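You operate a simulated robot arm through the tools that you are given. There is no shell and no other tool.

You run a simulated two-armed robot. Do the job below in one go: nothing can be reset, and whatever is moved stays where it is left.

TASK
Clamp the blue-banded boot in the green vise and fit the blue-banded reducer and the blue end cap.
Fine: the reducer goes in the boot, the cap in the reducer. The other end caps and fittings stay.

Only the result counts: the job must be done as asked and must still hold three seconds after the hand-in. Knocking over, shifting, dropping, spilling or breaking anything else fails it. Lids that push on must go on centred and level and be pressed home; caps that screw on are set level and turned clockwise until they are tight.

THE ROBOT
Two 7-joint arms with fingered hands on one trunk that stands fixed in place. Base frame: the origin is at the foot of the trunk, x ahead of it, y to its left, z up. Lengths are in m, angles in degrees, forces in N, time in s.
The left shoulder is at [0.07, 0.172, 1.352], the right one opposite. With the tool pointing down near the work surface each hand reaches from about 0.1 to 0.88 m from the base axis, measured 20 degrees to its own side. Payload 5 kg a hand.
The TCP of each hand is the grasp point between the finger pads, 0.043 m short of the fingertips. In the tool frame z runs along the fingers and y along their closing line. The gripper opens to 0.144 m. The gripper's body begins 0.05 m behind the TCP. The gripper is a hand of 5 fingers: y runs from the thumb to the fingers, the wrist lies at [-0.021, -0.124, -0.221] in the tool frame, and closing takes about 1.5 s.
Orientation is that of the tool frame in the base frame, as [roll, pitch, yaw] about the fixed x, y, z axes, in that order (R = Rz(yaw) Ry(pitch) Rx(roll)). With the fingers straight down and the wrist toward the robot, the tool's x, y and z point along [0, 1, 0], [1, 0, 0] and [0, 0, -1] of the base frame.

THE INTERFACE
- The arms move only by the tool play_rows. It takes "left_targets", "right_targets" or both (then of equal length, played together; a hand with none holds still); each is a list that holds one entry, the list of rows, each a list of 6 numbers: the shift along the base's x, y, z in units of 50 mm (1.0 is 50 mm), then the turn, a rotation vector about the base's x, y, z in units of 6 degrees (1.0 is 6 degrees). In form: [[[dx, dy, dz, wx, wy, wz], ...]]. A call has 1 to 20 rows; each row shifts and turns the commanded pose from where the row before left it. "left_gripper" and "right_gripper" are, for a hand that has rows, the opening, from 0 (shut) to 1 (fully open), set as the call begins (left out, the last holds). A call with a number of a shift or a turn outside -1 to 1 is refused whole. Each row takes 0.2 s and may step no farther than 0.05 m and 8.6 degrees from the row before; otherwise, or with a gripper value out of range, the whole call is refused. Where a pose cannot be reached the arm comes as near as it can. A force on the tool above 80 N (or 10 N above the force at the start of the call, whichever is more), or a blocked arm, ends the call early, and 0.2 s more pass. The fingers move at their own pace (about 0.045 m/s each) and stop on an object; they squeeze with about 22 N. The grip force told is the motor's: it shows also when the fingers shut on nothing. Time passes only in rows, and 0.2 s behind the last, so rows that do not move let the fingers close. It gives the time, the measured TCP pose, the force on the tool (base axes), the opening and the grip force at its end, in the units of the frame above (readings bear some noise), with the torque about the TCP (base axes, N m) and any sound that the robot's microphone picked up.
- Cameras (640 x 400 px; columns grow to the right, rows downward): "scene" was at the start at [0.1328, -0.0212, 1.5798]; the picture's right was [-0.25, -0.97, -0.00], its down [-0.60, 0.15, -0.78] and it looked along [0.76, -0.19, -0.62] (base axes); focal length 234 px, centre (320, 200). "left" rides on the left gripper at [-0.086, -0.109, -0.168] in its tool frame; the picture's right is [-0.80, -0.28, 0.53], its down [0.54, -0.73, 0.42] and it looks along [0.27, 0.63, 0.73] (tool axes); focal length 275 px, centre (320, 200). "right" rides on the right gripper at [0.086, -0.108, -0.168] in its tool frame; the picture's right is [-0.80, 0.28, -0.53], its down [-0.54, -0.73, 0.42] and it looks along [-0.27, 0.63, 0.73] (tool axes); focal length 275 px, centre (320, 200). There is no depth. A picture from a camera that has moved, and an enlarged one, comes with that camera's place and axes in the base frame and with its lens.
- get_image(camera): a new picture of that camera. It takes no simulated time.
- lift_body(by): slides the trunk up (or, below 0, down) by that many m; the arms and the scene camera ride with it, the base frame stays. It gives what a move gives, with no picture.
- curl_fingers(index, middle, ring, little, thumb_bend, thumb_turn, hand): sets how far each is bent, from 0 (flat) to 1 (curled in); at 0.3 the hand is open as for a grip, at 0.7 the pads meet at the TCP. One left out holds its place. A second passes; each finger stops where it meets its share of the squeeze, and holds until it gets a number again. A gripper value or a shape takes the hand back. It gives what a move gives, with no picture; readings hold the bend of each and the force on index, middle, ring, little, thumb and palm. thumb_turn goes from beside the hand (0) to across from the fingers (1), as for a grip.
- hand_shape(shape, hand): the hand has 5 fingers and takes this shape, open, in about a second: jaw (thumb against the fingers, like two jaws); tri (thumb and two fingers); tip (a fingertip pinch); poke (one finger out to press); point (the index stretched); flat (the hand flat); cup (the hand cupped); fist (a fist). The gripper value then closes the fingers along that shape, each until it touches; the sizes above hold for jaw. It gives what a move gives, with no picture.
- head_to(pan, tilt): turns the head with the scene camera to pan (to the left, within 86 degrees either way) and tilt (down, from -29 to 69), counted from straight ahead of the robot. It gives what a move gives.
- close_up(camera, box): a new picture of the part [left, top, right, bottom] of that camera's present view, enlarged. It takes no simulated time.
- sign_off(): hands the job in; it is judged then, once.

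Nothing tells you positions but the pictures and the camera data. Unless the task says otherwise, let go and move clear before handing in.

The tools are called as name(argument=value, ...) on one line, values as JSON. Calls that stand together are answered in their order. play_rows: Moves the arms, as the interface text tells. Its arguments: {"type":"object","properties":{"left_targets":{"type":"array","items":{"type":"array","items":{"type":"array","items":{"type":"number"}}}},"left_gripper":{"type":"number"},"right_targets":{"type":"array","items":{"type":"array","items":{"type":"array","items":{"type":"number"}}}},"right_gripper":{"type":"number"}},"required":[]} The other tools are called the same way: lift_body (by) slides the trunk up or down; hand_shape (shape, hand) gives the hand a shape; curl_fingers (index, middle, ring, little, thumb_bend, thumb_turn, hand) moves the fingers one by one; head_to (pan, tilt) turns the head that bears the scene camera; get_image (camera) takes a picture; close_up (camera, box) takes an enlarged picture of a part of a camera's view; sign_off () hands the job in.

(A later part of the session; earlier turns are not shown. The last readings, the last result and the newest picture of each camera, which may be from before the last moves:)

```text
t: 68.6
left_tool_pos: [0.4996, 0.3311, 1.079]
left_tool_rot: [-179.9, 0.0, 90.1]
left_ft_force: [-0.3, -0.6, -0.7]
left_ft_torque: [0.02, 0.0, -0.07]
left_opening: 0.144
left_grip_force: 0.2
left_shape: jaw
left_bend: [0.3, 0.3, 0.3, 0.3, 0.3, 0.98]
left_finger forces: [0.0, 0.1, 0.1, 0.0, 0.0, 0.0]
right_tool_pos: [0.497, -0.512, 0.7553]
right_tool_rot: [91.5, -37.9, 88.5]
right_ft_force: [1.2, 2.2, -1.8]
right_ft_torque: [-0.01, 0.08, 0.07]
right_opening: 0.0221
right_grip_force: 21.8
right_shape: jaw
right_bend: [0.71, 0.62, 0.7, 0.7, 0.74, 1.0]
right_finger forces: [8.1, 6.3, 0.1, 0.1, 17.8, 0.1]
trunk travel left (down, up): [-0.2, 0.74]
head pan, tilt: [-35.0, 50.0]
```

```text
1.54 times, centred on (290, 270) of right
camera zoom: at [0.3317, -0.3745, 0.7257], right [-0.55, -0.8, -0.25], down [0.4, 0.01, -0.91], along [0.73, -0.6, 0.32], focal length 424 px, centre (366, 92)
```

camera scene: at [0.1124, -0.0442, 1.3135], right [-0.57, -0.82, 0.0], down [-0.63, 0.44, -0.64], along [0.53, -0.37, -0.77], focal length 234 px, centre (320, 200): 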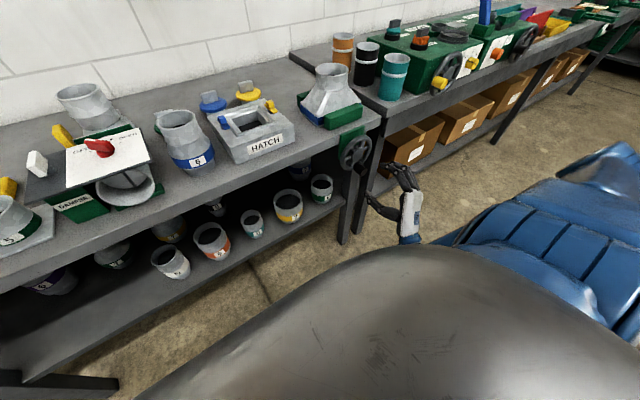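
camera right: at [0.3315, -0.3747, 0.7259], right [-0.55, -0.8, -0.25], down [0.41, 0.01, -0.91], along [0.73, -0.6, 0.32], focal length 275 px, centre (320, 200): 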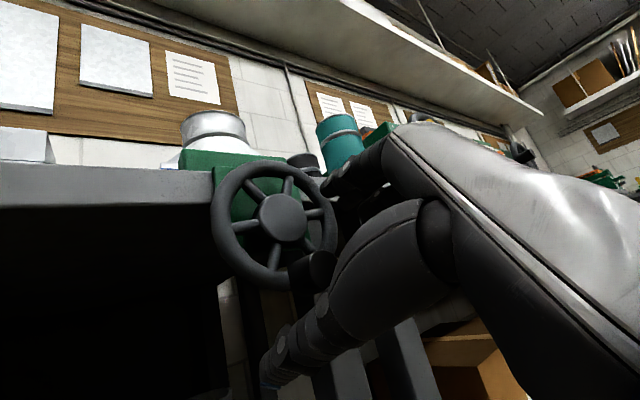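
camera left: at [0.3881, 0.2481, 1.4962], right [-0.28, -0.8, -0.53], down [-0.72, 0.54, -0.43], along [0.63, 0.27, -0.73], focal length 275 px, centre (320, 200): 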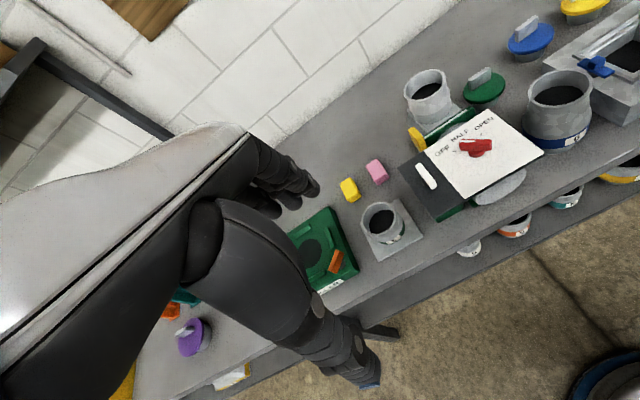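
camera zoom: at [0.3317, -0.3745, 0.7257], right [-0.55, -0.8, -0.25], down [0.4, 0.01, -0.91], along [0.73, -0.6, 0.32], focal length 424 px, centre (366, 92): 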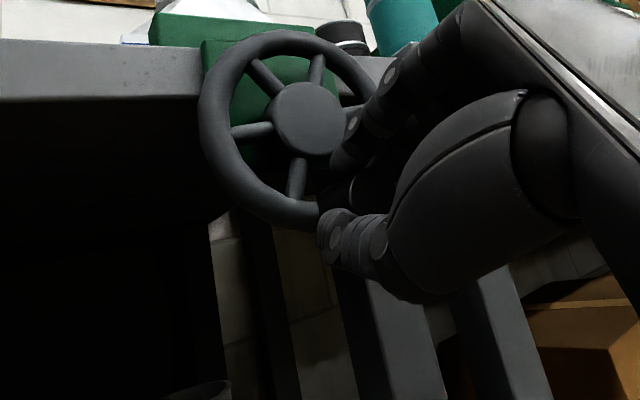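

Solid three-point grip again (8, 6 and 18 N), now with the fingers behind the knob in the turning direction. I'll crank on 30° with a slight roll and check it follows.

play_rows(right_targets=[[[0, 0.143, 0.011, 0.4, 0, 0], [0, 0.143, 0.011, 0.4, 0, 0], [0, 0.136, 0.048, 0.4, 0, 0], [0, 0.136, 0.048, 0.4, 0, 0], [0, 0, 0, 0, 0, 0]]])

close_up(camera="scene", box=[330, 120, 410, 190])

close_up(camera="scene", box=[285, 50, 385, 140])

```text
t: 69.8
left_tool_pos: [0.4978, 0.3317, 1.078]
left_tool_rot: [180.0, -0.1, 90.1]
left_ft_force: [-0.4, -0.2, 0.5]
left_ft_torque: [0.03, -0.02, 0.0]
left_opening: 0.1436
left_grip_force: 0.1
left_shape: jaw
left_bend: [0.3, 0.3, 0.3, 0.3, 0.3, 0.98]
left_finger forces: [0.1, 0.1, 0.0, 0.0, 0.0, 0.0]
right_tool_pos: [0.497, -0.4832, 0.7613]
right_tool_rot: [91.6, -47.4, 88.6]
right_ft_force: [1.1, 2.1, 0.9]
right_ft_torque: [-0.02, -0.05, 0.03]
right_opening: 0.0208
right_grip_force: 22.1
right_shape: jaw
right_bend: [0.71, 0.62, 0.7, 0.7, 0.77, 1.0]
right_finger forces: [3.6, 7.4, 1.2, 0.1, 11.3, 0.1]
trunk travel left (down, up): [-0.2, 0.74]
head pan, tilt: [-35.0, 50.0]
```

```text
5.71 times, centred on (370, 155) of scene
camera zoom: at [0.1125, -0.044, 1.3136], right [-0.57, -0.82, 0.0], down [-0.63, 0.44, -0.64], along [0.53, -0.37, -0.77], focal length 1335 px, centre (34, 457)
```

zoom: 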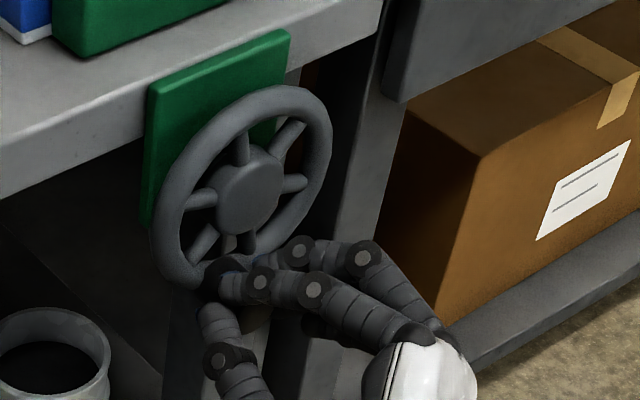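

```text
4.44 times, centred on (335, 95) of scene
camera zoom: at [0.1125, -0.044, 1.3136], right [-0.57, -0.82, 0.0], down [-0.63, 0.44, -0.64], along [0.53, -0.37, -0.77], focal length 1038 px, centre (253, 667)
```

zoom: 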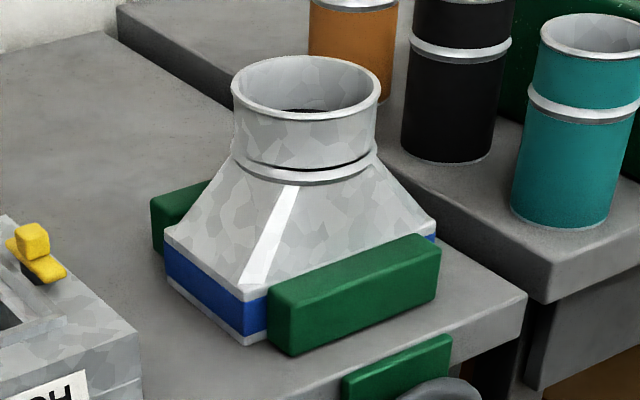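

The knob is following, and the near jaw now seems to be touching the boot. I'll continue another 30°.

play_rows(right_targets=[[[0, 0.12, 0.082, 0.2, 0, 0], [0, 0.12, 0.082, 0.2, 0, 0], [0, 0.094, 0.109, 0.2, 0, 0], [0, 0.094, 0.109, 0.2, 0, 0], [0, 0, 0, 0, 0, 0]]])

close_up(camera="scene", box=[330, 120, 410, 190])

close_up(camera="scene", box=[285, 50, 385, 140])

```text
t: 71.0
left_tool_pos: [0.4986, 0.3313, 1.0785]
left_tool_rot: [180.0, 0.0, 90.0]
left_ft_force: [0.0, -0.4, -0.6]
left_ft_torque: [0.03, 0.0, -0.02]
left_opening: 0.1437
left_grip_force: 0.0
left_shape: jaw
left_bend: [0.3, 0.3, 0.3, 0.3, 0.3, 0.98]
left_finger forces: [0.1, 0.1, 0.0, 0.1, 0.1, 0.0]
right_tool_pos: [0.498, -0.461, 0.7826]
right_tool_rot: [92.1, -52.2, 88.1]
right_ft_force: [3.6, -1.3, -1.5]
right_ft_torque: [0.05, 0.05, -0.03]
right_opening: 0.0198
right_grip_force: 22.0
right_shape: jaw
right_bend: [0.71, 0.64, 0.7, 0.7, 0.78, 1.0]
right_finger forces: [0.0, 3.7, 4.6, 0.1, 10.1, 0.1]
trunk travel left (down, up): [-0.2, 0.74]
head pan, tilt: [-35.0, 50.0]
```

```text
5.71 times, centred on (370, 155) of scene
camera zoom: at [0.1125, -0.0445, 1.3136], right [-0.57, -0.82, 0.0], down [-0.63, 0.44, -0.64], along [0.53, -0.37, -0.77], focal length 1335 px, centre (34, 457)
```

zoom: 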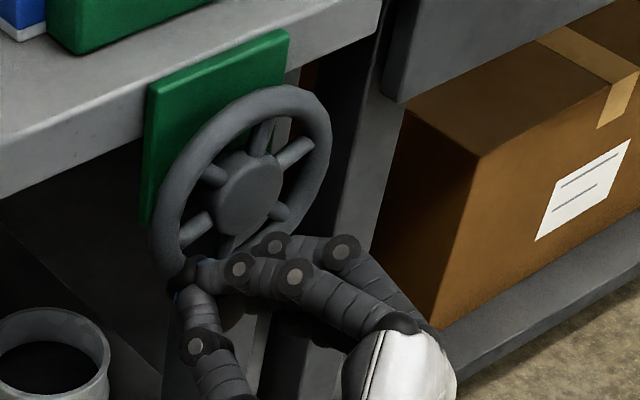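

```text
4.44 times, centred on (335, 95) of scene
camera zoom: at [0.1125, -0.0445, 1.3136], right [-0.57, -0.82, 0.0], down [-0.63, 0.44, -0.64], along [0.53, -0.37, -0.77], focal length 1038 px, centre (253, 667)
```

zoom: 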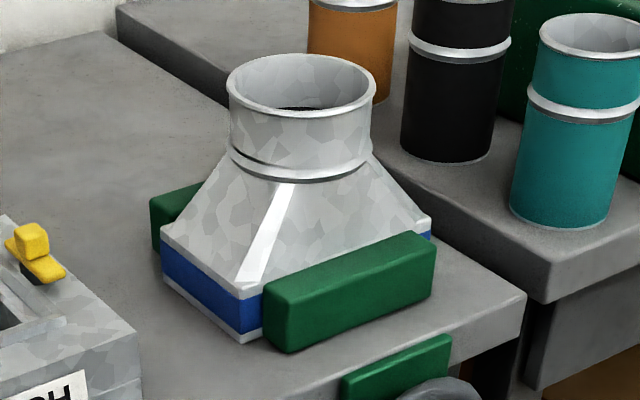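

The boot is now being pushed toward the far jaw. Continuing in small steps and watching the force.

play_rows(right_targets=[[[0, 0.062, 0.13, 0.1, 0, 0], [0, 0.062, 0.13, 0.1, 0, 0], [0, 0.026, 0.141, 0.1, 0, 0], [0, 0.026, 0.141, 0.1, 0, 0], [0, 0, 0, 0, 0, 0]]])

close_up(camera="scene", box=[330, 120, 410, 190])

close_up(camera="scene", box=[285, 50, 385, 140])

```text
t: 72.2
left_tool_pos: [0.4981, 0.331, 1.0787]
left_tool_rot: [180.0, -0.1, 90.2]
left_ft_force: [-0.5, 0.0, -0.4]
left_ft_torque: [0.03, -0.03, -0.01]
left_opening: 0.1435
left_grip_force: 0.0
left_shape: jaw
left_bend: [0.3, 0.3, 0.3, 0.3, 0.3, 0.98]
left_finger forces: [0.0, 0.0, 0.0, 0.0, 0.0, 0.1]
right_tool_pos: [0.497, -0.4542, 0.8073]
right_tool_rot: [92.1, -54.5, 88.2]
right_ft_force: [-0.7, -0.9, 0.6]
right_ft_torque: [-0.04, 0.0, -0.1]
right_opening: 0.0187
right_grip_force: 22.1
right_shape: jaw
right_bend: [0.71, 0.72, 0.7, 0.7, 0.79, 1.0]
right_finger forces: [0.1, 0.0, 1.4, 0.0, 0.1, 0.0]
trunk travel left (down, up): [-0.2, 0.74]
head pan, tilt: [-35.0, 50.0]
```

```text
5.71 times, centred on (370, 155) of scene
camera zoom: at [0.1123, -0.0443, 1.3136], right [-0.57, -0.82, 0.0], down [-0.63, 0.44, -0.64], along [0.53, -0.37, -0.77], focal length 1335 px, centre (34, 457)
```

zoom: 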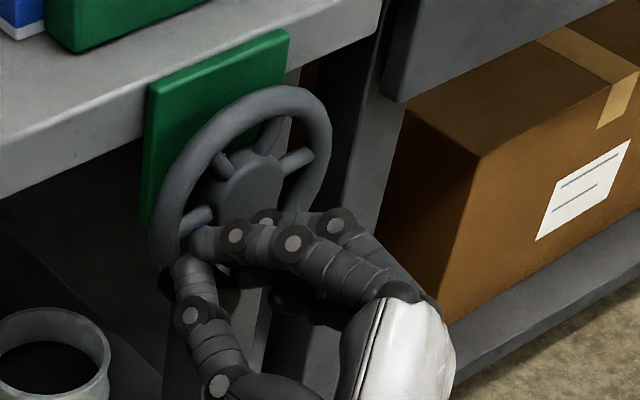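

```text
4.44 times, centred on (335, 95) of scene
camera zoom: at [0.1123, -0.0443, 1.3136], right [-0.57, -0.82, 0.0], down [-0.63, 0.44, -0.64], along [0.53, -0.37, -0.77], focal length 1038 px, centre (253, 667)
```

zoom: 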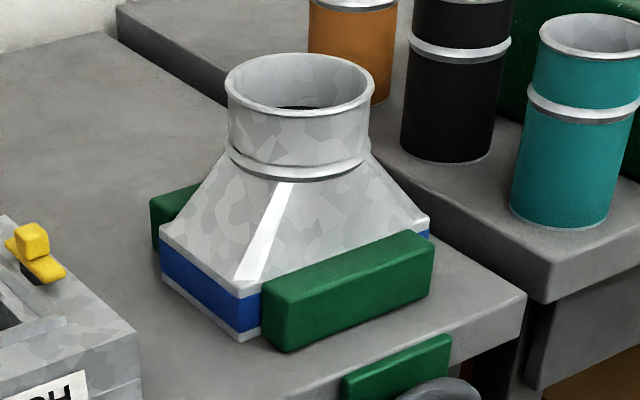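

The knob slipped out again as I moved up the left side. The boot is nearly at the far jaw though. I'll open, back off and see where the knob is.

play_rows(right_targets=[[[-0.2, 0, 0, 0, 0, 0], [-0.6, 0, 0, 0, 0, 0], [-0.7, 0, 0, 0, 0, 0], [-0.3, 0, 0, 0, 0, 0], [0, 0, 0, 0, 0, 0]]], right_gripper=1.0)

close_up(camera="scene", box=[330, 120, 410, 190])

get_image(camera="right")

close_up(camera="scene", box=[290, 60, 370, 140])

```text
t: 73.4
left_tool_pos: [0.4999, 0.3315, 1.0781]
left_tool_rot: [-180.0, 0.0, 90.0]
left_ft_force: [-0.1, -0.1, 0.0]
left_ft_torque: [-0.02, -0.05, -0.02]
left_opening: 0.1435
left_grip_force: 0.0
left_shape: jaw
left_bend: [0.3, 0.3, 0.3, 0.3, 0.3, 0.98]
left_finger forces: [0.1, 0.0, 0.0, 0.1, 0.0, 0.0]
right_tool_pos: [0.4058, -0.4532, 0.8104]
right_tool_rot: [92.2, -54.4, 88.1]
right_ft_force: [0.3, 0.3, 0.3]
right_ft_torque: [0.04, 0.02, -0.04]
right_opening: 0.1437
right_grip_force: 0.1
right_shape: jaw
right_bend: [0.3, 0.3, 0.3, 0.3, 0.3, 0.98]
right_finger forces: [0.0, 0.0, 0.0, 0.1, 0.0, 0.0]
trunk travel left (down, up): [-0.2, 0.74]
head pan, tilt: [-35.0, 50.0]
```

```text
5.71 times, centred on (370, 155) of scene
camera zoom: at [0.1116, -0.0433, 1.3136], right [-0.57, -0.82, 0.0], down [-0.63, 0.44, -0.64], along [0.53, -0.37, -0.77], focal length 1335 px, centre (34, 457)
```

zoom: 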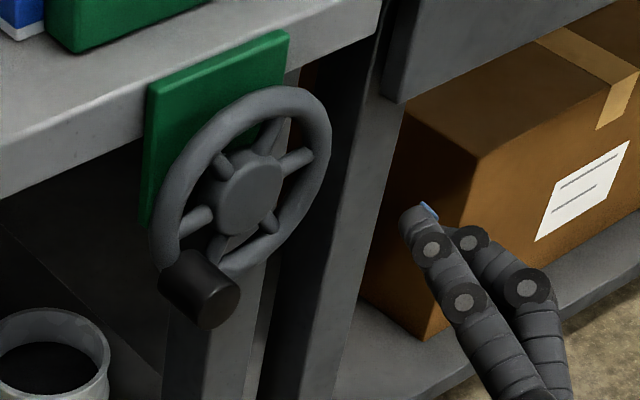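

```text
taken
camera right: at [0.2406, -0.314, 0.8189], right [-0.55, -0.69, -0.47], down [0.41, 0.27, -0.87], along [0.73, -0.67, 0.13], focal length 275 px, centre (320, 200)
```

right: 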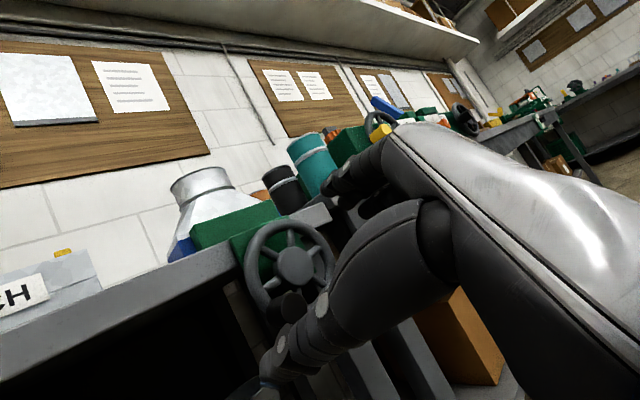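

```text
5.00 times, centred on (330, 100) of scene
camera zoom: at [0.1116, -0.0433, 1.3136], right [-0.57, -0.82, 0.0], down [-0.63, 0.44, -0.64], along [0.53, -0.37, -0.77], focal length 1168 px, centre (270, 700)
```

zoom: 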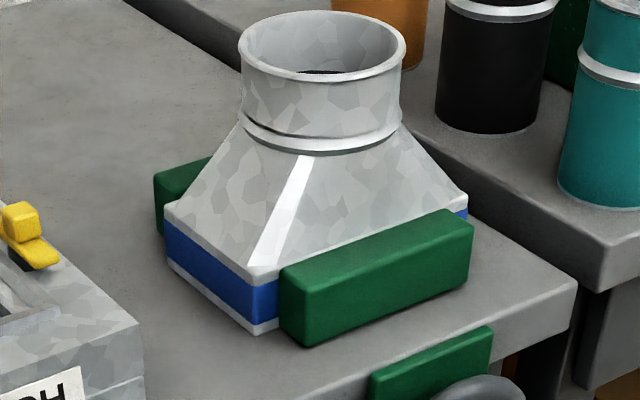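

The knob is now at lower left, about (0.516,-0.455,0.776), roughly 140° round. From here it must go upward, so I'll roll the hand back to palm-down with the thumb beneath the knob and regrip.

play_rows(right_targets=[[[0, 0, 0, -1, 0, 0], [0, 0, 0, -1, 0, 0], [0, 0, 0, -1, 0, 0], [0, 0, 0, -1, 0, 0], [0, 0, 0, -1, 0, 0], [0, 0, 0, -1, 0, 0], [0, 0, 0, -1, 0, 0], [0, -0.06, -0.34, -1, 0, 0], [0, -0.06, -0.34, 0, 0, 0]]])

close_up(camera="scene", box=[320, 110, 440, 250])

get_image(camera="right")

```text
t: 75.4
left_tool_pos: [0.4993, 0.3316, 1.0785]
left_tool_rot: [180.0, 0.0, 90.1]
left_ft_force: [0.0, -0.5, 0.1]
left_ft_torque: [-0.01, 0.0, 0.0]
left_opening: 0.1439
left_grip_force: 0.0
left_shape: jaw
left_bend: [0.3, 0.3, 0.3, 0.3, 0.3, 0.98]
left_finger forces: [0.0, 0.1, 0.0, 0.0, 0.0, 0.0]
right_tool_pos: [0.4073, -0.46, 0.7745]
right_tool_rot: [90.7, -6.6, 88.7]
right_ft_force: [0.0, 0.0, 0.9]
right_ft_torque: [0.0, 0.01, 0.01]
right_opening: 0.1436
right_grip_force: 0.1
right_shape: jaw
right_bend: [0.3, 0.3, 0.3, 0.3, 0.3, 0.98]
right_finger forces: [0.0, 0.1, 0.0, 0.1, 0.0, 0.1]
trunk travel left (down, up): [-0.2, 0.74]
head pan, tilt: [-35.0, 50.0]
```

```text
2.86 times, centred on (380, 180) of scene
camera zoom: at [0.1124, -0.0442, 1.3136], right [-0.57, -0.82, 0.0], down [-0.63, 0.44, -0.64], along [0.53, -0.37, -0.77], focal length 668 px, centre (149, 257)
```

zoom: 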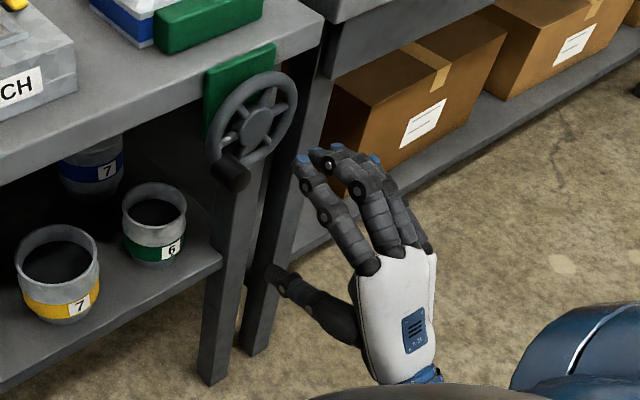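

```text
taken
camera right: at [0.241, -0.3587, 0.6773], right [-0.55, -0.81, 0.2], down [0.41, -0.46, -0.79], along [0.73, -0.35, 0.58], focal length 275 px, centre (320, 200)
```

right: 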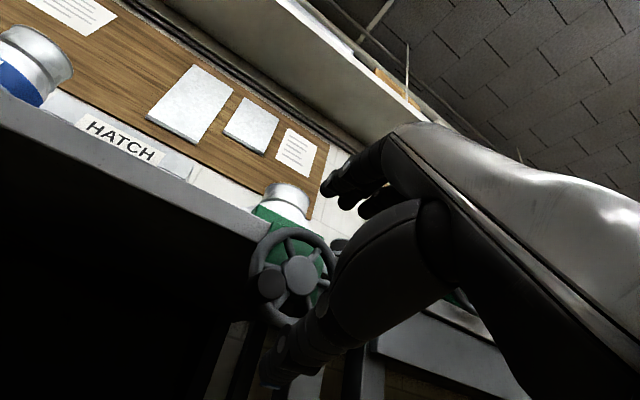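

Lined up. Advancing to the knob and closing on it.

play_rows(right_targets=[[[0.5, 0, 0, 0, 0, 0], [0.5, 0, 0, 0, 0, 0], [0.5, 0, 0, 0, 0, 0], [0.28, 0, 0, 0, 0, 0], [0, 0, 0, 0, 0, 0]]])

close_up(camera="scene", box=[330, 120, 410, 190])

play_rows(right_targets=[[[0, 0, 0, 0, 0, 0], [0, 0, 0, 0, 0, 0], [0, 0, 0, 0, 0, 0], [0, 0, 0, 0, 0, 0], [0, 0, 0, 0, 0, 0], [0, 0, 0, 0, 0, 0], [0, 0, 0, 0, 0, 0], [0, 0, 0, 0, 0, 0], [0, 0, 0, 0, 0, 0], [0, 0, 0, 0, 0, 0]]], right_gripper=0.0)

close_up(camera="scene", box=[330, 120, 410, 190])

```text
t: 76.6
left_tool_pos: [0.498, 0.3317, 1.0787]
left_tool_rot: [-179.9, 0.1, 90.1]
left_ft_force: [0.3, 0.3, -0.3]
left_ft_torque: [0.0, 0.02, 0.0]
left_opening: 0.1437
left_grip_force: 0.2
left_shape: jaw
left_bend: [0.3, 0.3, 0.3, 0.3, 0.3, 0.98]
left_finger forces: [0.0, 0.0, 0.1, 0.1, 0.1, 0.1]
right_tool_pos: [0.4955, -0.4594, 0.7747]
right_tool_rot: [90.7, -6.6, 88.8]
right_ft_force: [0.1, -0.5, -0.3]
right_ft_torque: [-0.02, -0.01, -0.01]
right_opening: 0.1437
right_grip_force: 0.1
right_shape: jaw
right_bend: [0.3, 0.3, 0.3, 0.3, 0.3, 0.98]
right_finger forces: [0.1, 0.0, 0.0, 0.1, 0.0, 0.1]
trunk travel left (down, up): [-0.2, 0.74]
head pan, tilt: [-35.0, 50.0]
```

```text
5.71 times, centred on (370, 155) of scene
camera zoom: at [0.1121, -0.0441, 1.3136], right [-0.57, -0.82, 0.0], down [-0.63, 0.44, -0.64], along [0.53, -0.37, -0.77], focal length 1335 px, centre (34, 457)
```

zoom: 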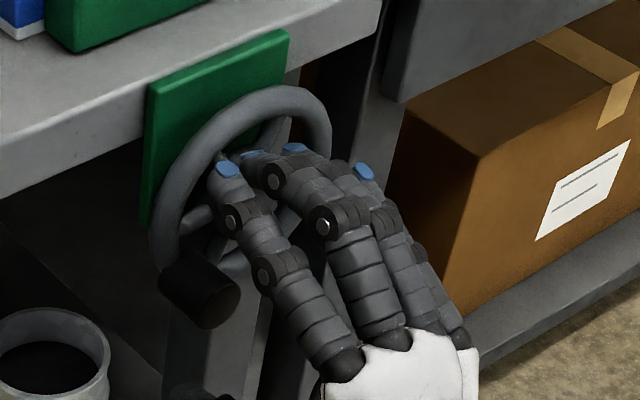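

```text
t: 78.8
left_tool_pos: [0.4992, 0.3314, 1.0784]
left_tool_rot: [-180.0, 0.1, 90.1]
left_ft_force: [0.0, 0.0, 0.0]
left_ft_torque: [0.02, -0.03, 0.03]
left_opening: 0.1438
left_grip_force: 0.0
left_shape: jaw
left_bend: [0.3, 0.3, 0.3, 0.3, 0.3, 0.98]
left_finger forces: [0.1, 0.0, 0.0, 0.1, 0.1, 0.0]
right_tool_pos: [0.4956, -0.4593, 0.7734]
right_tool_rot: [90.7, -6.6, 88.9]
right_ft_force: [0.9, 1.4, -2.8]
right_ft_torque: [0.03, 0.09, 0.05]
right_opening: 0.0255
right_grip_force: 22.4
right_shape: jaw
right_bend: [0.72, 0.64, 0.69, 0.69, 0.74, 1.0]
right_finger forces: [10.1, 5.2, 0.1, 0.0, 19.5, 0.0]
trunk travel left (down, up): [-0.2, 0.74]
head pan, tilt: [-35.0, 50.0]
```

```text
5.71 times, centred on (370, 155) of scene
camera zoom: at [0.1126, -0.0441, 1.3135], right [-0.57, -0.82, 0.0], down [-0.63, 0.44, -0.64], along [0.53, -0.37, -0.77], focal length 1335 px, centre (34, 457)
```

zoom: 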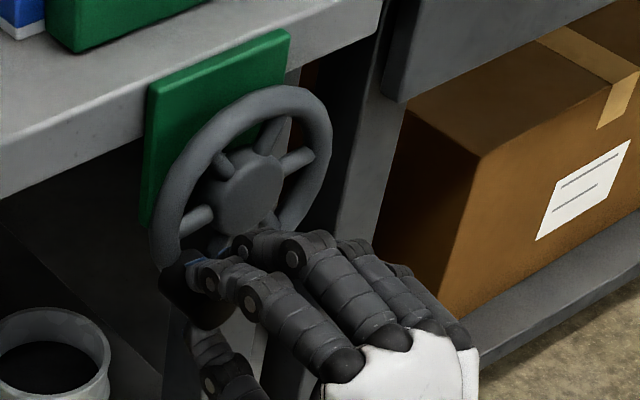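

Good grip again, thumb beneath at 19.5 N. Cranking upward from about 142° in small steps.

play_rows(right_targets=[[[0, 0.08, 0.12, 0, 0, 0], [0, 0.07, 0.135, 0, 0, 0], [0, 0.045, 0.142, 0, 0, 0], [0, 0.03, 0.147, 0, 0, 0], [0, 0, 0, 0, 0, 0]]])

close_up(camera="scene", box=[330, 120, 410, 190])

close_up(camera="scene", box=[290, 60, 370, 140])

```text
t: 80.0
left_tool_pos: [0.4986, 0.3314, 1.0798]
left_tool_rot: [180.0, -0.1, 90.2]
left_ft_force: [-1.0, -0.2, -0.1]
left_ft_torque: [0.02, 0.03, -0.02]
left_opening: 0.1439
left_grip_force: 0.0
left_shape: jaw
left_bend: [0.3, 0.3, 0.3, 0.3, 0.3, 0.98]
left_finger forces: [0.0, 0.0, 0.0, 0.0, 0.1, 0.0]
right_tool_pos: [0.4957, -0.4469, 0.8018]
right_tool_rot: [90.7, -6.5, 88.8]
right_ft_force: [0.4, 2.2, -5.9]
right_ft_torque: [0.26, 0.21, 0.01]
right_opening: 0.0249
right_grip_force: 21.5
right_shape: jaw
right_bend: [0.72, 0.66, 0.69, 0.69, 0.75, 0.99]
right_finger forces: [7.7, 6.8, 0.0, 0.0, 22.0, 0.1]
trunk travel left (down, up): [-0.2, 0.74]
head pan, tilt: [-35.0, 50.0]
```

```text
5.71 times, centred on (370, 155) of scene
camera zoom: at [0.1127, -0.0443, 1.3135], right [-0.57, -0.82, 0.0], down [-0.63, 0.44, -0.64], along [0.53, -0.37, -0.77], focal length 1335 px, centre (34, 457)
```

zoom: 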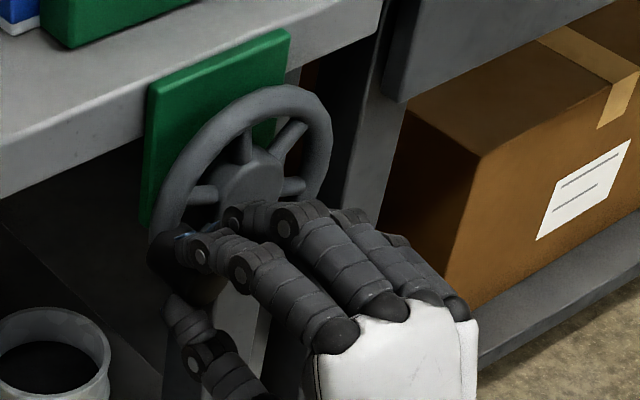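

```text
5.00 times, centred on (330, 100) of scene
camera zoom: at [0.1127, -0.0443, 1.3135], right [-0.57, -0.82, 0.0], down [-0.63, 0.44, -0.64], along [0.53, -0.37, -0.77], focal length 1168 px, centre (270, 700)
```

zoom: 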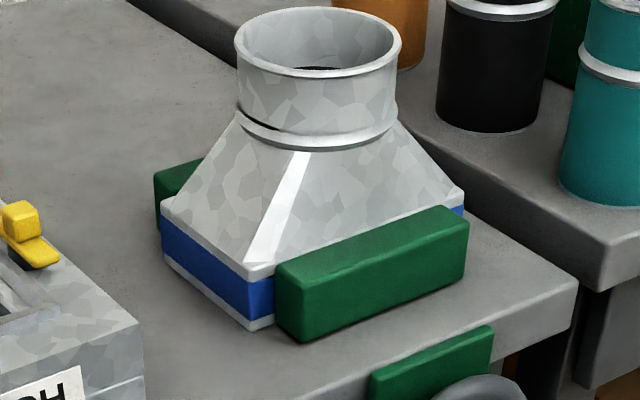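

The knob follows nicely and the boot keeps moving toward the far jaw with only about 6 N of load. Continuing upward.

play_rows(right_targets=[[[0, 0.01, 0.149, 0, 0, 0], [0, -0.01, 0.149, 0, 0, 0], [0, -0.032, 0.146, 0, 0, 0], [0, -0.05, 0.141, 0, 0, 0], [0, 0, 0, 0, 0, 0]]])

close_up(camera="scene", box=[330, 120, 410, 190])

close_up(camera="scene", box=[290, 60, 370, 140])

```text
t: 81.2
left_tool_pos: [0.4993, 0.3313, 1.0777]
left_tool_rot: [-179.9, 0.0, 90.0]
left_ft_force: [0.3, -0.4, -0.5]
left_ft_torque: [-0.04, -0.02, -0.01]
left_opening: 0.1437
left_grip_force: 0.0
left_shape: jaw
left_bend: [0.3, 0.3, 0.3, 0.3, 0.3, 0.98]
left_finger forces: [0.0, 0.0, 0.0, 0.1, 0.0, 0.0]
right_tool_pos: [0.4958, -0.4508, 0.8281]
right_tool_rot: [91.1, -6.7, 89.0]
right_ft_force: [-19.8, 20.4, -34.2]
right_ft_torque: [0.29, 1.76, 0.83]
right_opening: 0.0308
right_grip_force: 22.1
right_shape: jaw
right_bend: [0.73, 0.72, 0.69, 0.69, 0.72, 0.96]
right_finger forces: [0.1, 0.1, 0.0, 0.0, 38.4, 0.0]
trunk travel left (down, up): [-0.2, 0.74]
head pan, tilt: [-35.0, 50.0]
```

```text
5.71 times, centred on (370, 155) of scene
camera zoom: at [0.1126, -0.0441, 1.3133], right [-0.57, -0.82, 0.0], down [-0.63, 0.44, -0.64], along [0.53, -0.37, -0.77], focal length 1335 px, centre (34, 457)
```

zoom: 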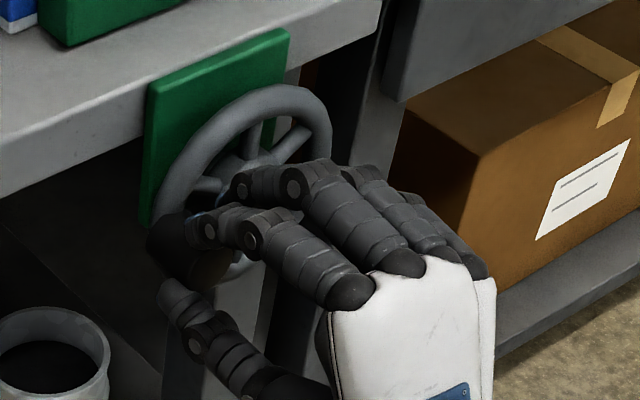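

```text
5.00 times, centred on (330, 100) of scene
camera zoom: at [0.1126, -0.0441, 1.3133], right [-0.57, -0.82, 0.0], down [-0.63, 0.44, -0.64], along [0.53, -0.37, -0.77], focal length 1168 px, centre (270, 700)
```

zoom: 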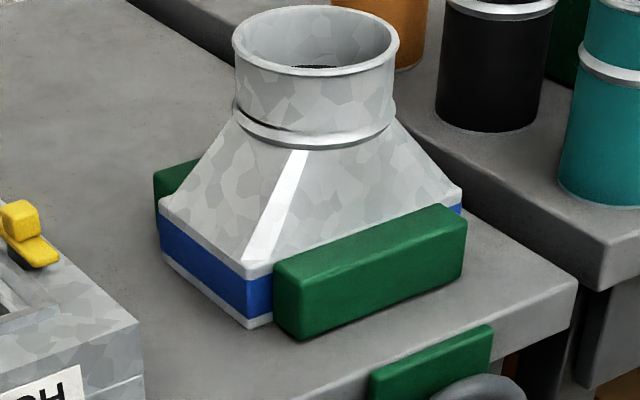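

The load jumped to about 38 N on the thumb and the wheel stopped following, so the vise looks tight. I'll nudge a few millimetres more to confirm it's home.

play_rows(right_targets=[[[0, 0.02, 0.08, 0, 0, 0], [0, 0, 0.06, 0, 0, 0], [0, 0, 0, 0, 0, 0]]])

close_up(camera="scene", box=[330, 120, 410, 190])

close_up(camera="scene", box=[290, 60, 370, 140])

```text
t: 82.0
left_tool_pos: [0.4992, 0.3299, 1.0797]
left_tool_rot: [-179.9, 0.1, 90.0]
left_ft_force: [0.2, 0.2, 0.4]
left_ft_torque: [0.04, 0.01, -0.01]
left_opening: 0.1437
left_grip_force: 0.1
left_shape: jaw
left_bend: [0.3, 0.3, 0.3, 0.3, 0.3, 0.98]
left_finger forces: [0.1, 0.0, 0.1, 0.1, 0.0, 0.0]
right_tool_pos: [0.4966, -0.4511, 0.8335]
right_tool_rot: [91.0, -6.5, 89.1]
right_ft_force: [-25.9, 18.4, -39.6]
right_ft_torque: [0.32, 2.28, 0.88]
right_opening: 0.0351
right_grip_force: 22.0
right_shape: jaw
right_bend: [0.73, 0.72, 0.69, 0.69, 0.69, 0.96]
right_finger forces: [0.0, 0.0, 0.0, 0.0, 40.6, 0.1]
trunk travel left (down, up): [-0.2, 0.74]
head pan, tilt: [-35.0, 50.0]
```

```text
5.71 times, centred on (370, 155) of scene
camera zoom: at [0.1126, -0.0448, 1.3134], right [-0.57, -0.82, 0.0], down [-0.63, 0.44, -0.64], along [0.53, -0.37, -0.77], focal length 1335 px, centre (34, 457)
```

zoom: 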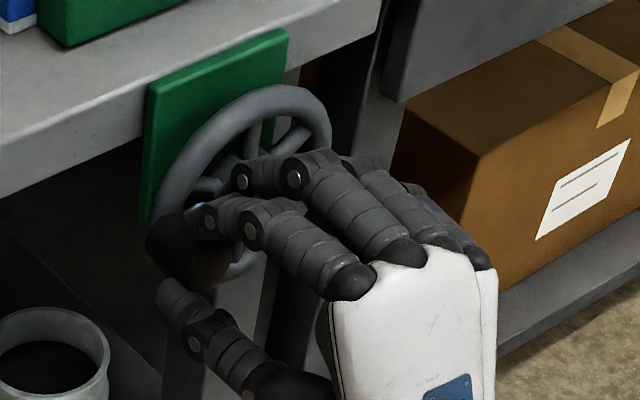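

```text
5.00 times, centred on (330, 100) of scene
camera zoom: at [0.1126, -0.0448, 1.3134], right [-0.57, -0.82, 0.0], down [-0.63, 0.44, -0.64], along [0.53, -0.37, -0.77], focal length 1168 px, centre (270, 700)
```

zoom: 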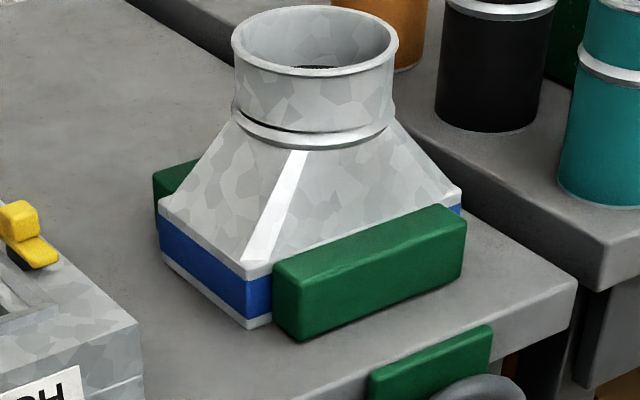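

The knob no longer moves and the boot stays put between both jaws, so it's clamped. I'll unload, open the hand and back away from the wheel.

play_rows(right_targets=[[[0, 0, -0.1, 0, 0, 0], [0, 0, -0.1, 0, 0, 0], [0, 0, 0, 0, 0, 0]]])

play_rows(right_targets=[[[0, 0, 0, 0, 0, 0], [0, 0, 0, 0, 0, 0], [-0.2, 0, 0, 0, 0, 0], [-0.5, 0, 0, 0, 0, 0], [-0.6, 0, 0, 0, 0, 0], [-0.6, 0, 0, 0, 0, 0], [0, 0, 0, 0, 0, 0]]], right_gripper=1.0)

close_up(camera="scene", box=[330, 120, 410, 190])

close_up(camera="scene", box=[290, 60, 370, 140])

```text
t: 82.8
left_tool_pos: [0.4988, 0.3315, 1.0771]
left_tool_rot: [-180.0, 0.0, 90.2]
left_ft_force: [-0.2, 0.8, -0.2]
left_ft_torque: [-0.02, 0.01, 0.02]
left_opening: 0.1438
left_grip_force: 0.0
left_shape: jaw
left_bend: [0.3, 0.3, 0.3, 0.3, 0.3, 0.98]
left_finger forces: [0.0, 0.1, 0.0, 0.1, 0.0, 0.1]
right_tool_pos: [0.4966, -0.4508, 0.8271]
right_tool_rot: [90.8, -6.5, 89.2]
right_ft_force: [-20.2, 18.2, -29.1]
right_ft_torque: [0.3, 1.67, 0.84]
right_opening: 0.0305
right_grip_force: 21.9
right_shape: jaw
right_bend: [0.73, 0.72, 0.69, 0.69, 0.72, 0.96]
right_finger forces: [0.0, 0.0, 0.0, 0.0, 33.4, 0.0]
trunk travel left (down, up): [-0.2, 0.74]
head pan, tilt: [-35.0, 50.0]
```

```text
t: 84.4
left_tool_pos: [0.4984, 0.3304, 1.0781]
left_tool_rot: [-179.9, 0.0, 90.1]
left_ft_force: [0.7, -0.4, 0.4]
left_ft_torque: [-0.02, 0.0, -0.01]
left_opening: 0.1437
left_grip_force: 0.0
left_shape: jaw
left_bend: [0.3, 0.3, 0.3, 0.3, 0.3, 0.98]
left_finger forces: [0.0, 0.0, 0.1, 0.1, 0.0, 0.0]
right_tool_pos: [0.4026, -0.4516, 0.8275]
right_tool_rot: [90.7, -6.6, 88.7]
right_ft_force: [0.2, -1.2, -0.1]
right_ft_torque: [-0.02, 0.02, 0.0]
right_opening: 0.1437
right_grip_force: 0.1
right_shape: jaw
right_bend: [0.3, 0.3, 0.3, 0.3, 0.3, 0.98]
right_finger forces: [0.0, 0.0, 0.0, 0.1, 0.1, 0.1]
trunk travel left (down, up): [-0.2, 0.74]
head pan, tilt: [-35.0, 50.0]
```

```text
5.71 times, centred on (370, 155) of scene
camera zoom: at [0.1128, -0.0442, 1.3135], right [-0.57, -0.82, 0.0], down [-0.63, 0.44, -0.64], along [0.53, -0.37, -0.77], focal length 1335 px, centre (34, 457)
```

zoom: 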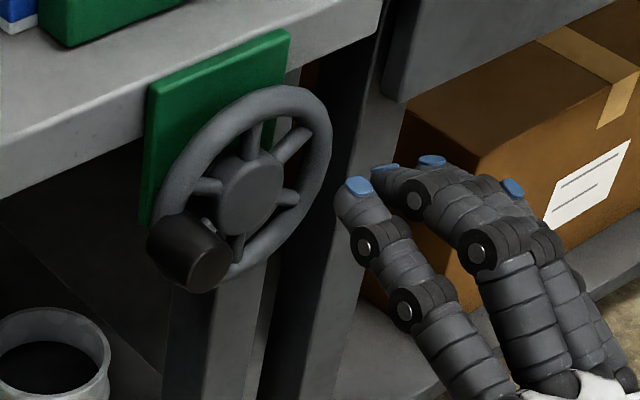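

```text
5.00 times, centred on (330, 100) of scene
camera zoom: at [0.1128, -0.0442, 1.3135], right [-0.57, -0.82, 0.0], down [-0.63, 0.44, -0.64], along [0.53, -0.37, -0.77], focal length 1168 px, centre (270, 700)
```

zoom: 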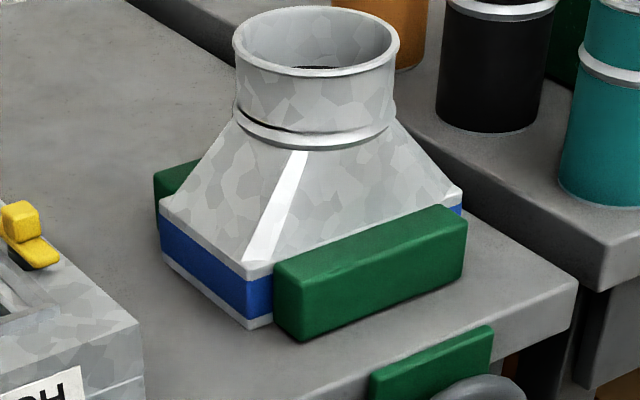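

The vise holds on its own and the boot's spigot is now centred at about (0.734,-0.514), rim z≈1.02. Next is the reducer, so I'll turn the head toward it and measure both parts.

head_to(pan=-14, tilt=45)

get_image(camera="scene")

lift_body(by=0.15)

get_image(camera="scene")

```text
t: 85.3
left_tool_pos: [0.4984, 0.3307, 1.0792]
left_tool_rot: [-180.0, 0.0, 90.1]
left_ft_force: [1.1, 0.5, 0.0]
left_ft_torque: [0.01, -0.03, -0.05]
left_opening: 0.1438
left_grip_force: 0.1
left_shape: jaw
left_bend: [0.3, 0.3, 0.3, 0.3, 0.3, 0.98]
left_finger forces: [0.0, 0.0, 0.0, 0.0, 0.0, 0.1]
right_tool_pos: [0.4003, -0.4522, 0.8275]
right_tool_rot: [90.7, -6.6, 88.8]
right_ft_force: [0.8, -0.2, 0.1]
right_ft_torque: [-0.03, 0.0, 0.02]
right_opening: 0.1438
right_grip_force: 0.0
right_shape: jaw
right_bend: [0.3, 0.3, 0.3, 0.3, 0.3, 0.98]
right_finger forces: [0.0, 0.0, 0.0, 0.0, 0.1, 0.0]
trunk travel left (down, up): [-0.2, 0.74]
head pan, tilt: [-14.0, 45.0]
```

```text
taken
camera scene: at [0.1281, -0.0197, 1.3204], right [-0.24, -0.97, 0.0], down [-0.69, 0.17, -0.71], along [0.69, -0.17, -0.71], focal length 234 px, centre (320, 200)
```

scene: 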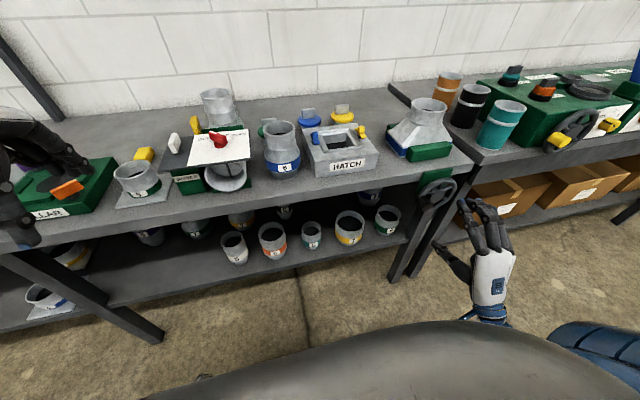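

```text
t: 87.0
left_tool_pos: [0.4997, 0.3319, 1.2284]
left_tool_rot: [179.9, 0.1, 90.2]
left_ft_force: [-0.5, -0.4, -0.1]
left_ft_torque: [-0.05, 0.01, -0.01]
left_opening: 0.1439
left_grip_force: 0.0
left_shape: jaw
left_bend: [0.3, 0.3, 0.3, 0.3, 0.3, 0.98]
left_finger forces: [0.1, 0.0, 0.0, 0.0, 0.0, 0.0]
right_tool_pos: [0.4013, -0.452, 0.9778]
right_tool_rot: [90.7, -6.6, 88.8]
right_ft_force: [0.3, -0.2, 0.0]
right_ft_torque: [-0.02, 0.02, -0.01]
right_opening: 0.1436
right_grip_force: 0.1
right_shape: jaw
right_bend: [0.3, 0.3, 0.3, 0.3, 0.3, 0.98]
right_finger forces: [0.0, 0.0, 0.0, 0.1, 0.1, 0.0]
trunk travel left (down, up): [-0.35, 0.59]
head pan, tilt: [-14.0, 45.0]
```

```text
taken
camera scene: at [0.1282, -0.0196, 1.4703], right [-0.24, -0.97, 0.0], down [-0.69, 0.17, -0.71], along [0.69, -0.17, -0.71], focal length 234 px, centre (320, 200)
```

scene: 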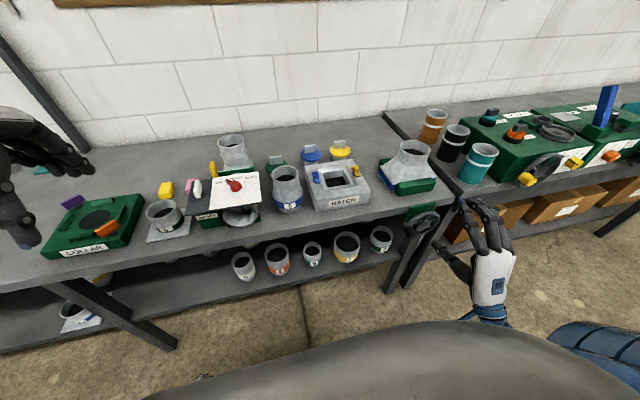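

Taking close-ups of the reducer, blue cap and boot rim for measurement.

close_up(camera="scene", box=[260, 155, 320, 225])

close_up(camera="scene", box=[285, 130, 355, 180])

close_up(camera="scene", box=[375, 130, 445, 200])

```text
5.71 times, centred on (290, 190) of scene
camera zoom: at [0.1282, -0.0196, 1.4703], right [-0.24, -0.97, 0.0], down [-0.69, 0.17, -0.71], along [0.69, -0.17, -0.71], focal length 1335 px, centre (491, 257)
```

zoom: 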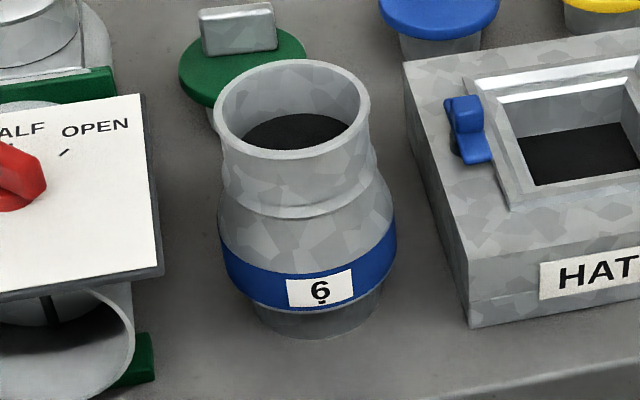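

```text
8.00 times, centred on (320, 155) of scene
camera zoom: at [0.1282, -0.0196, 1.4703], right [-0.24, -0.97, 0.0], down [-0.69, 0.17, -0.71], along [0.69, -0.17, -0.71], focal length 1869 px, centre (320, 560)
```

zoom: 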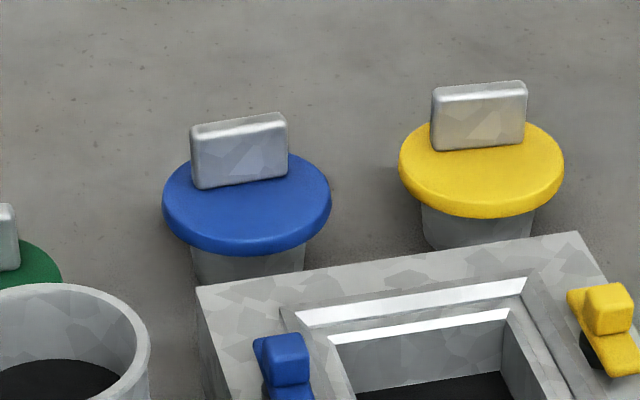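

```text
5.71 times, centred on (410, 165) of scene
camera zoom: at [0.1282, -0.0196, 1.4703], right [-0.24, -0.97, 0.0], down [-0.69, 0.17, -0.71], along [0.69, -0.17, -0.71], focal length 1335 px, centre (-194, 400)
```

zoom: 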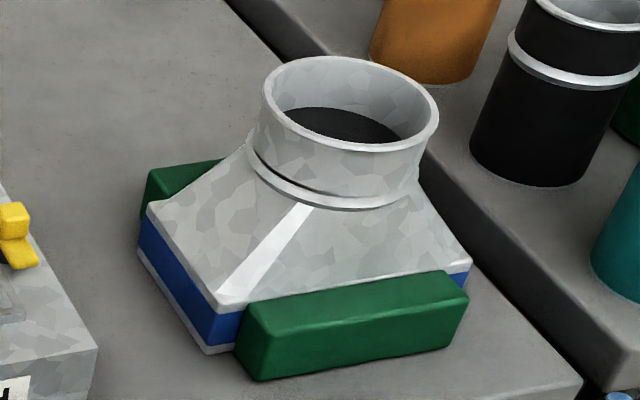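

The reducer is at about (0.6975,-0.051) with an 83 mm neck and an 80 mm lower spigot, and the boot opening is about 96 mm wide at (0.732,-0.513). I'll swing the right hand back to pointing down and raise it over the bench.

play_rows(right_targets=[[[0.1, 0.05, 0.3, -0.08, 0.99, 0], [0.1, 0.05, 0.3, -0.08, 0.99, 0], [0.1, 0.05, 0.3, -0.08, 0.99, 0], [0.1, 0.05, 0.3, -0.08, 0.99, 0], [0.1, 0.05, 0.3, -0.08, 0.99, 0], [0.1, 0.05, 0.3, -0.08, 0.99, 0], [0.1, 0.05, 0.3, -0.08, 0.99, 0], [0.15, 0.05, 0.3, -0.08, 0.99, 0], [0.15, 0.05, 0.3, -0.08, 0.99, 0], [0.15, 0.05, 0.3, -0.08, 0.99, 0], [0.15, 0.05, 0.3, -0.08, 0.99, 0], [0.15, 0.05, 0.3, -0.08, 0.99, 0], [0.15, 0.05, 0.3, -0.08, 0.99, 0], [0.15, 0.05, 0.3, -0.08, 0.99, 0], [0.15, 0.05, 0.3, -0.08, 0.99, 0]]])

get_image(camera="scene")

get_image(camera="right")

```text
t: 90.2
left_tool_pos: [0.4997, 0.3308, 1.2271]
left_tool_rot: [-179.8, 0.2, 90.0]
left_ft_force: [0.6, 0.0, 0.0]
left_ft_torque: [-0.05, 0.05, 0.03]
left_opening: 0.144
left_grip_force: 0.0
left_shape: jaw
left_bend: [0.3, 0.3, 0.3, 0.3, 0.3, 0.98]
left_finger forces: [0.0, 0.1, 0.1, 0.0, 0.0, 0.1]
right_tool_pos: [0.5457, -0.4992, 1.1276]
right_tool_rot: [179.6, 5.7, 88.0]
right_ft_force: [-0.3, -0.3, -0.5]
right_ft_torque: [0.0, 0.0, 0.01]
right_opening: 0.1435
right_grip_force: 0.0
right_shape: jaw
right_bend: [0.3, 0.3, 0.3, 0.3, 0.3, 0.98]
right_finger forces: [0.1, 0.1, 0.0, 0.0, 0.1, 0.0]
right hand out of reach, approached as far as the arm can: row 4, 5, 6, 7, 8, 9
trunk travel left (down, up): [-0.35, 0.59]
head pan, tilt: [-14.0, 45.0]
```

```text
taken
camera scene: at [0.1293, -0.0186, 1.4702], right [-0.24, -0.97, 0.0], down [-0.69, 0.17, -0.71], along [0.69, -0.17, -0.71], focal length 234 px, centre (320, 200)
```

scene: 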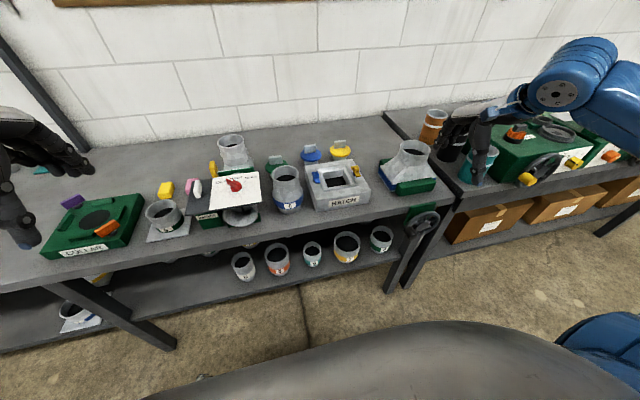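

```text
taken
camera right: at [0.4406, -0.3933, 1.2842], right [0.25, -0.75, 0.61], down [-0.74, -0.56, -0.37], along [0.62, -0.36, -0.7], focal length 275 px, centre (320, 200)
```

right: 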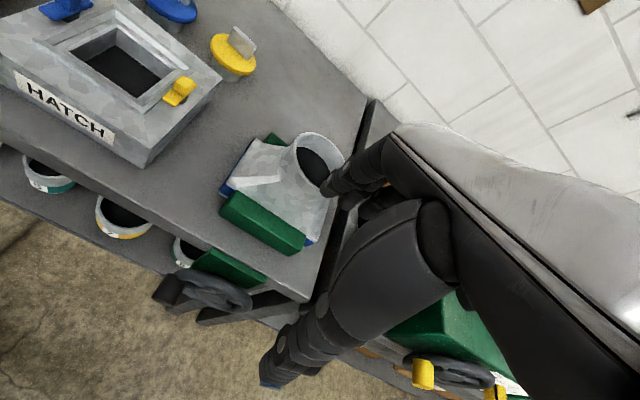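

The hand points down again at (0.55,-0.50,1.13). I'll square its orientation, rise, and travel over the hatch to a spot above the reducer.

play_rows(right_targets=[[[0, 0, 0.7, 0.48, 0, 0.17], [0, 0, 0.7, 0.48, 0, 0.17], [0.276, 0.815, 0, 0, 0, 0], [0.276, 0.815, 0, 0, 0, 0], [0.276, 0.815, 0, 0, 0, 0], [0.276, 0.815, 0, 0, 0, 0], [0.276, 0.815, 0, 0, 0, 0], [0.276, 0.815, 0, 0, 0, 0], [0.276, 0.815, 0, 0, 0, 0], [0.276, 0.815, 0, 0, 0, 0], [0.276, 0.815, 0, 0, 0, 0], [0.276, 0.815, 0, 0, 0, 0], [0.276, 0.815, 0, 0, 0, 0]]])

get_image(camera="right")

close_up(camera="scene", box=[230, 90, 350, 220])

```text
t: 93.0
left_tool_pos: [0.4989, 0.3332, 1.2265]
left_tool_rot: [-180.0, 0.0, 90.1]
left_ft_force: [-1.4, 1.4, 0.5]
left_ft_torque: [-0.08, -0.12, 0.05]
left_opening: 0.144
left_grip_force: 0.1
left_shape: jaw
left_bend: [0.3, 0.3, 0.3, 0.3, 0.3, 0.98]
left_finger forces: [0.0, 0.0, 0.0, 0.0, 0.1, 0.0]
right_tool_pos: [0.6945, -0.0512, 1.1921]
right_tool_rot: [179.9, 0.2, 89.9]
right_ft_force: [-0.7, 0.5, -9.8]
right_ft_torque: [0.14, -0.09, -0.04]
right_opening: 0.1437
right_grip_force: 0.0
right_shape: jaw
right_bend: [0.3, 0.3, 0.3, 0.3, 0.3, 0.97]
right_finger forces: [0.0, 0.1, 0.0, 0.0, 0.0, 0.1]
trunk travel left (down, up): [-0.35, 0.59]
head pan, tilt: [-14.0, 45.0]
```

```text
taken
camera right: at [0.5876, 0.036, 1.3594], right [0.28, -0.79, 0.54], down [-0.73, -0.54, -0.42], along [0.63, -0.27, -0.73], focal length 275 px, centre (320, 200)
```

right: 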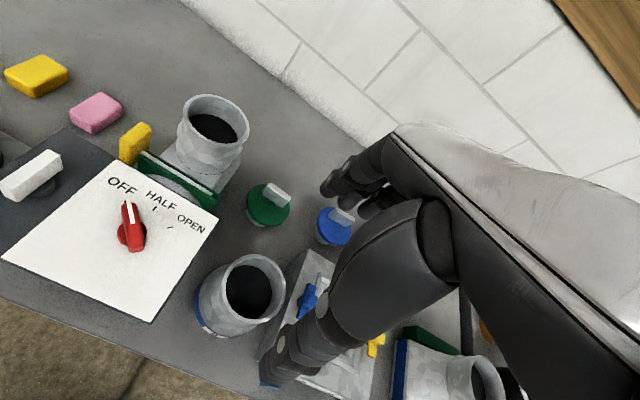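

```text
3.08 times, centred on (290, 155) of scene
camera zoom: at [0.1274, -0.0177, 1.47], right [-0.24, -0.97, 0.0], down [-0.69, 0.17, -0.71], along [0.69, -0.17, -0.71], focal length 719 px, centre (412, 338)
```

zoom: 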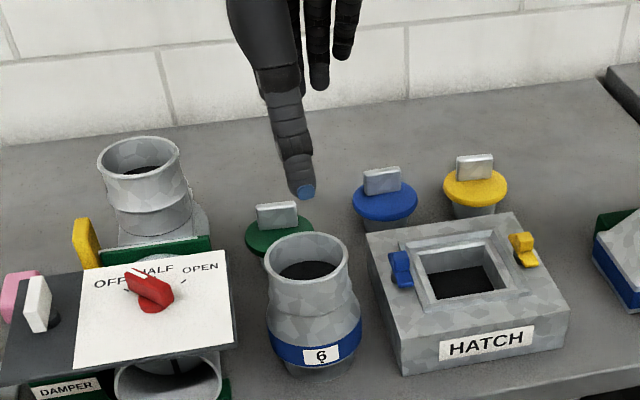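

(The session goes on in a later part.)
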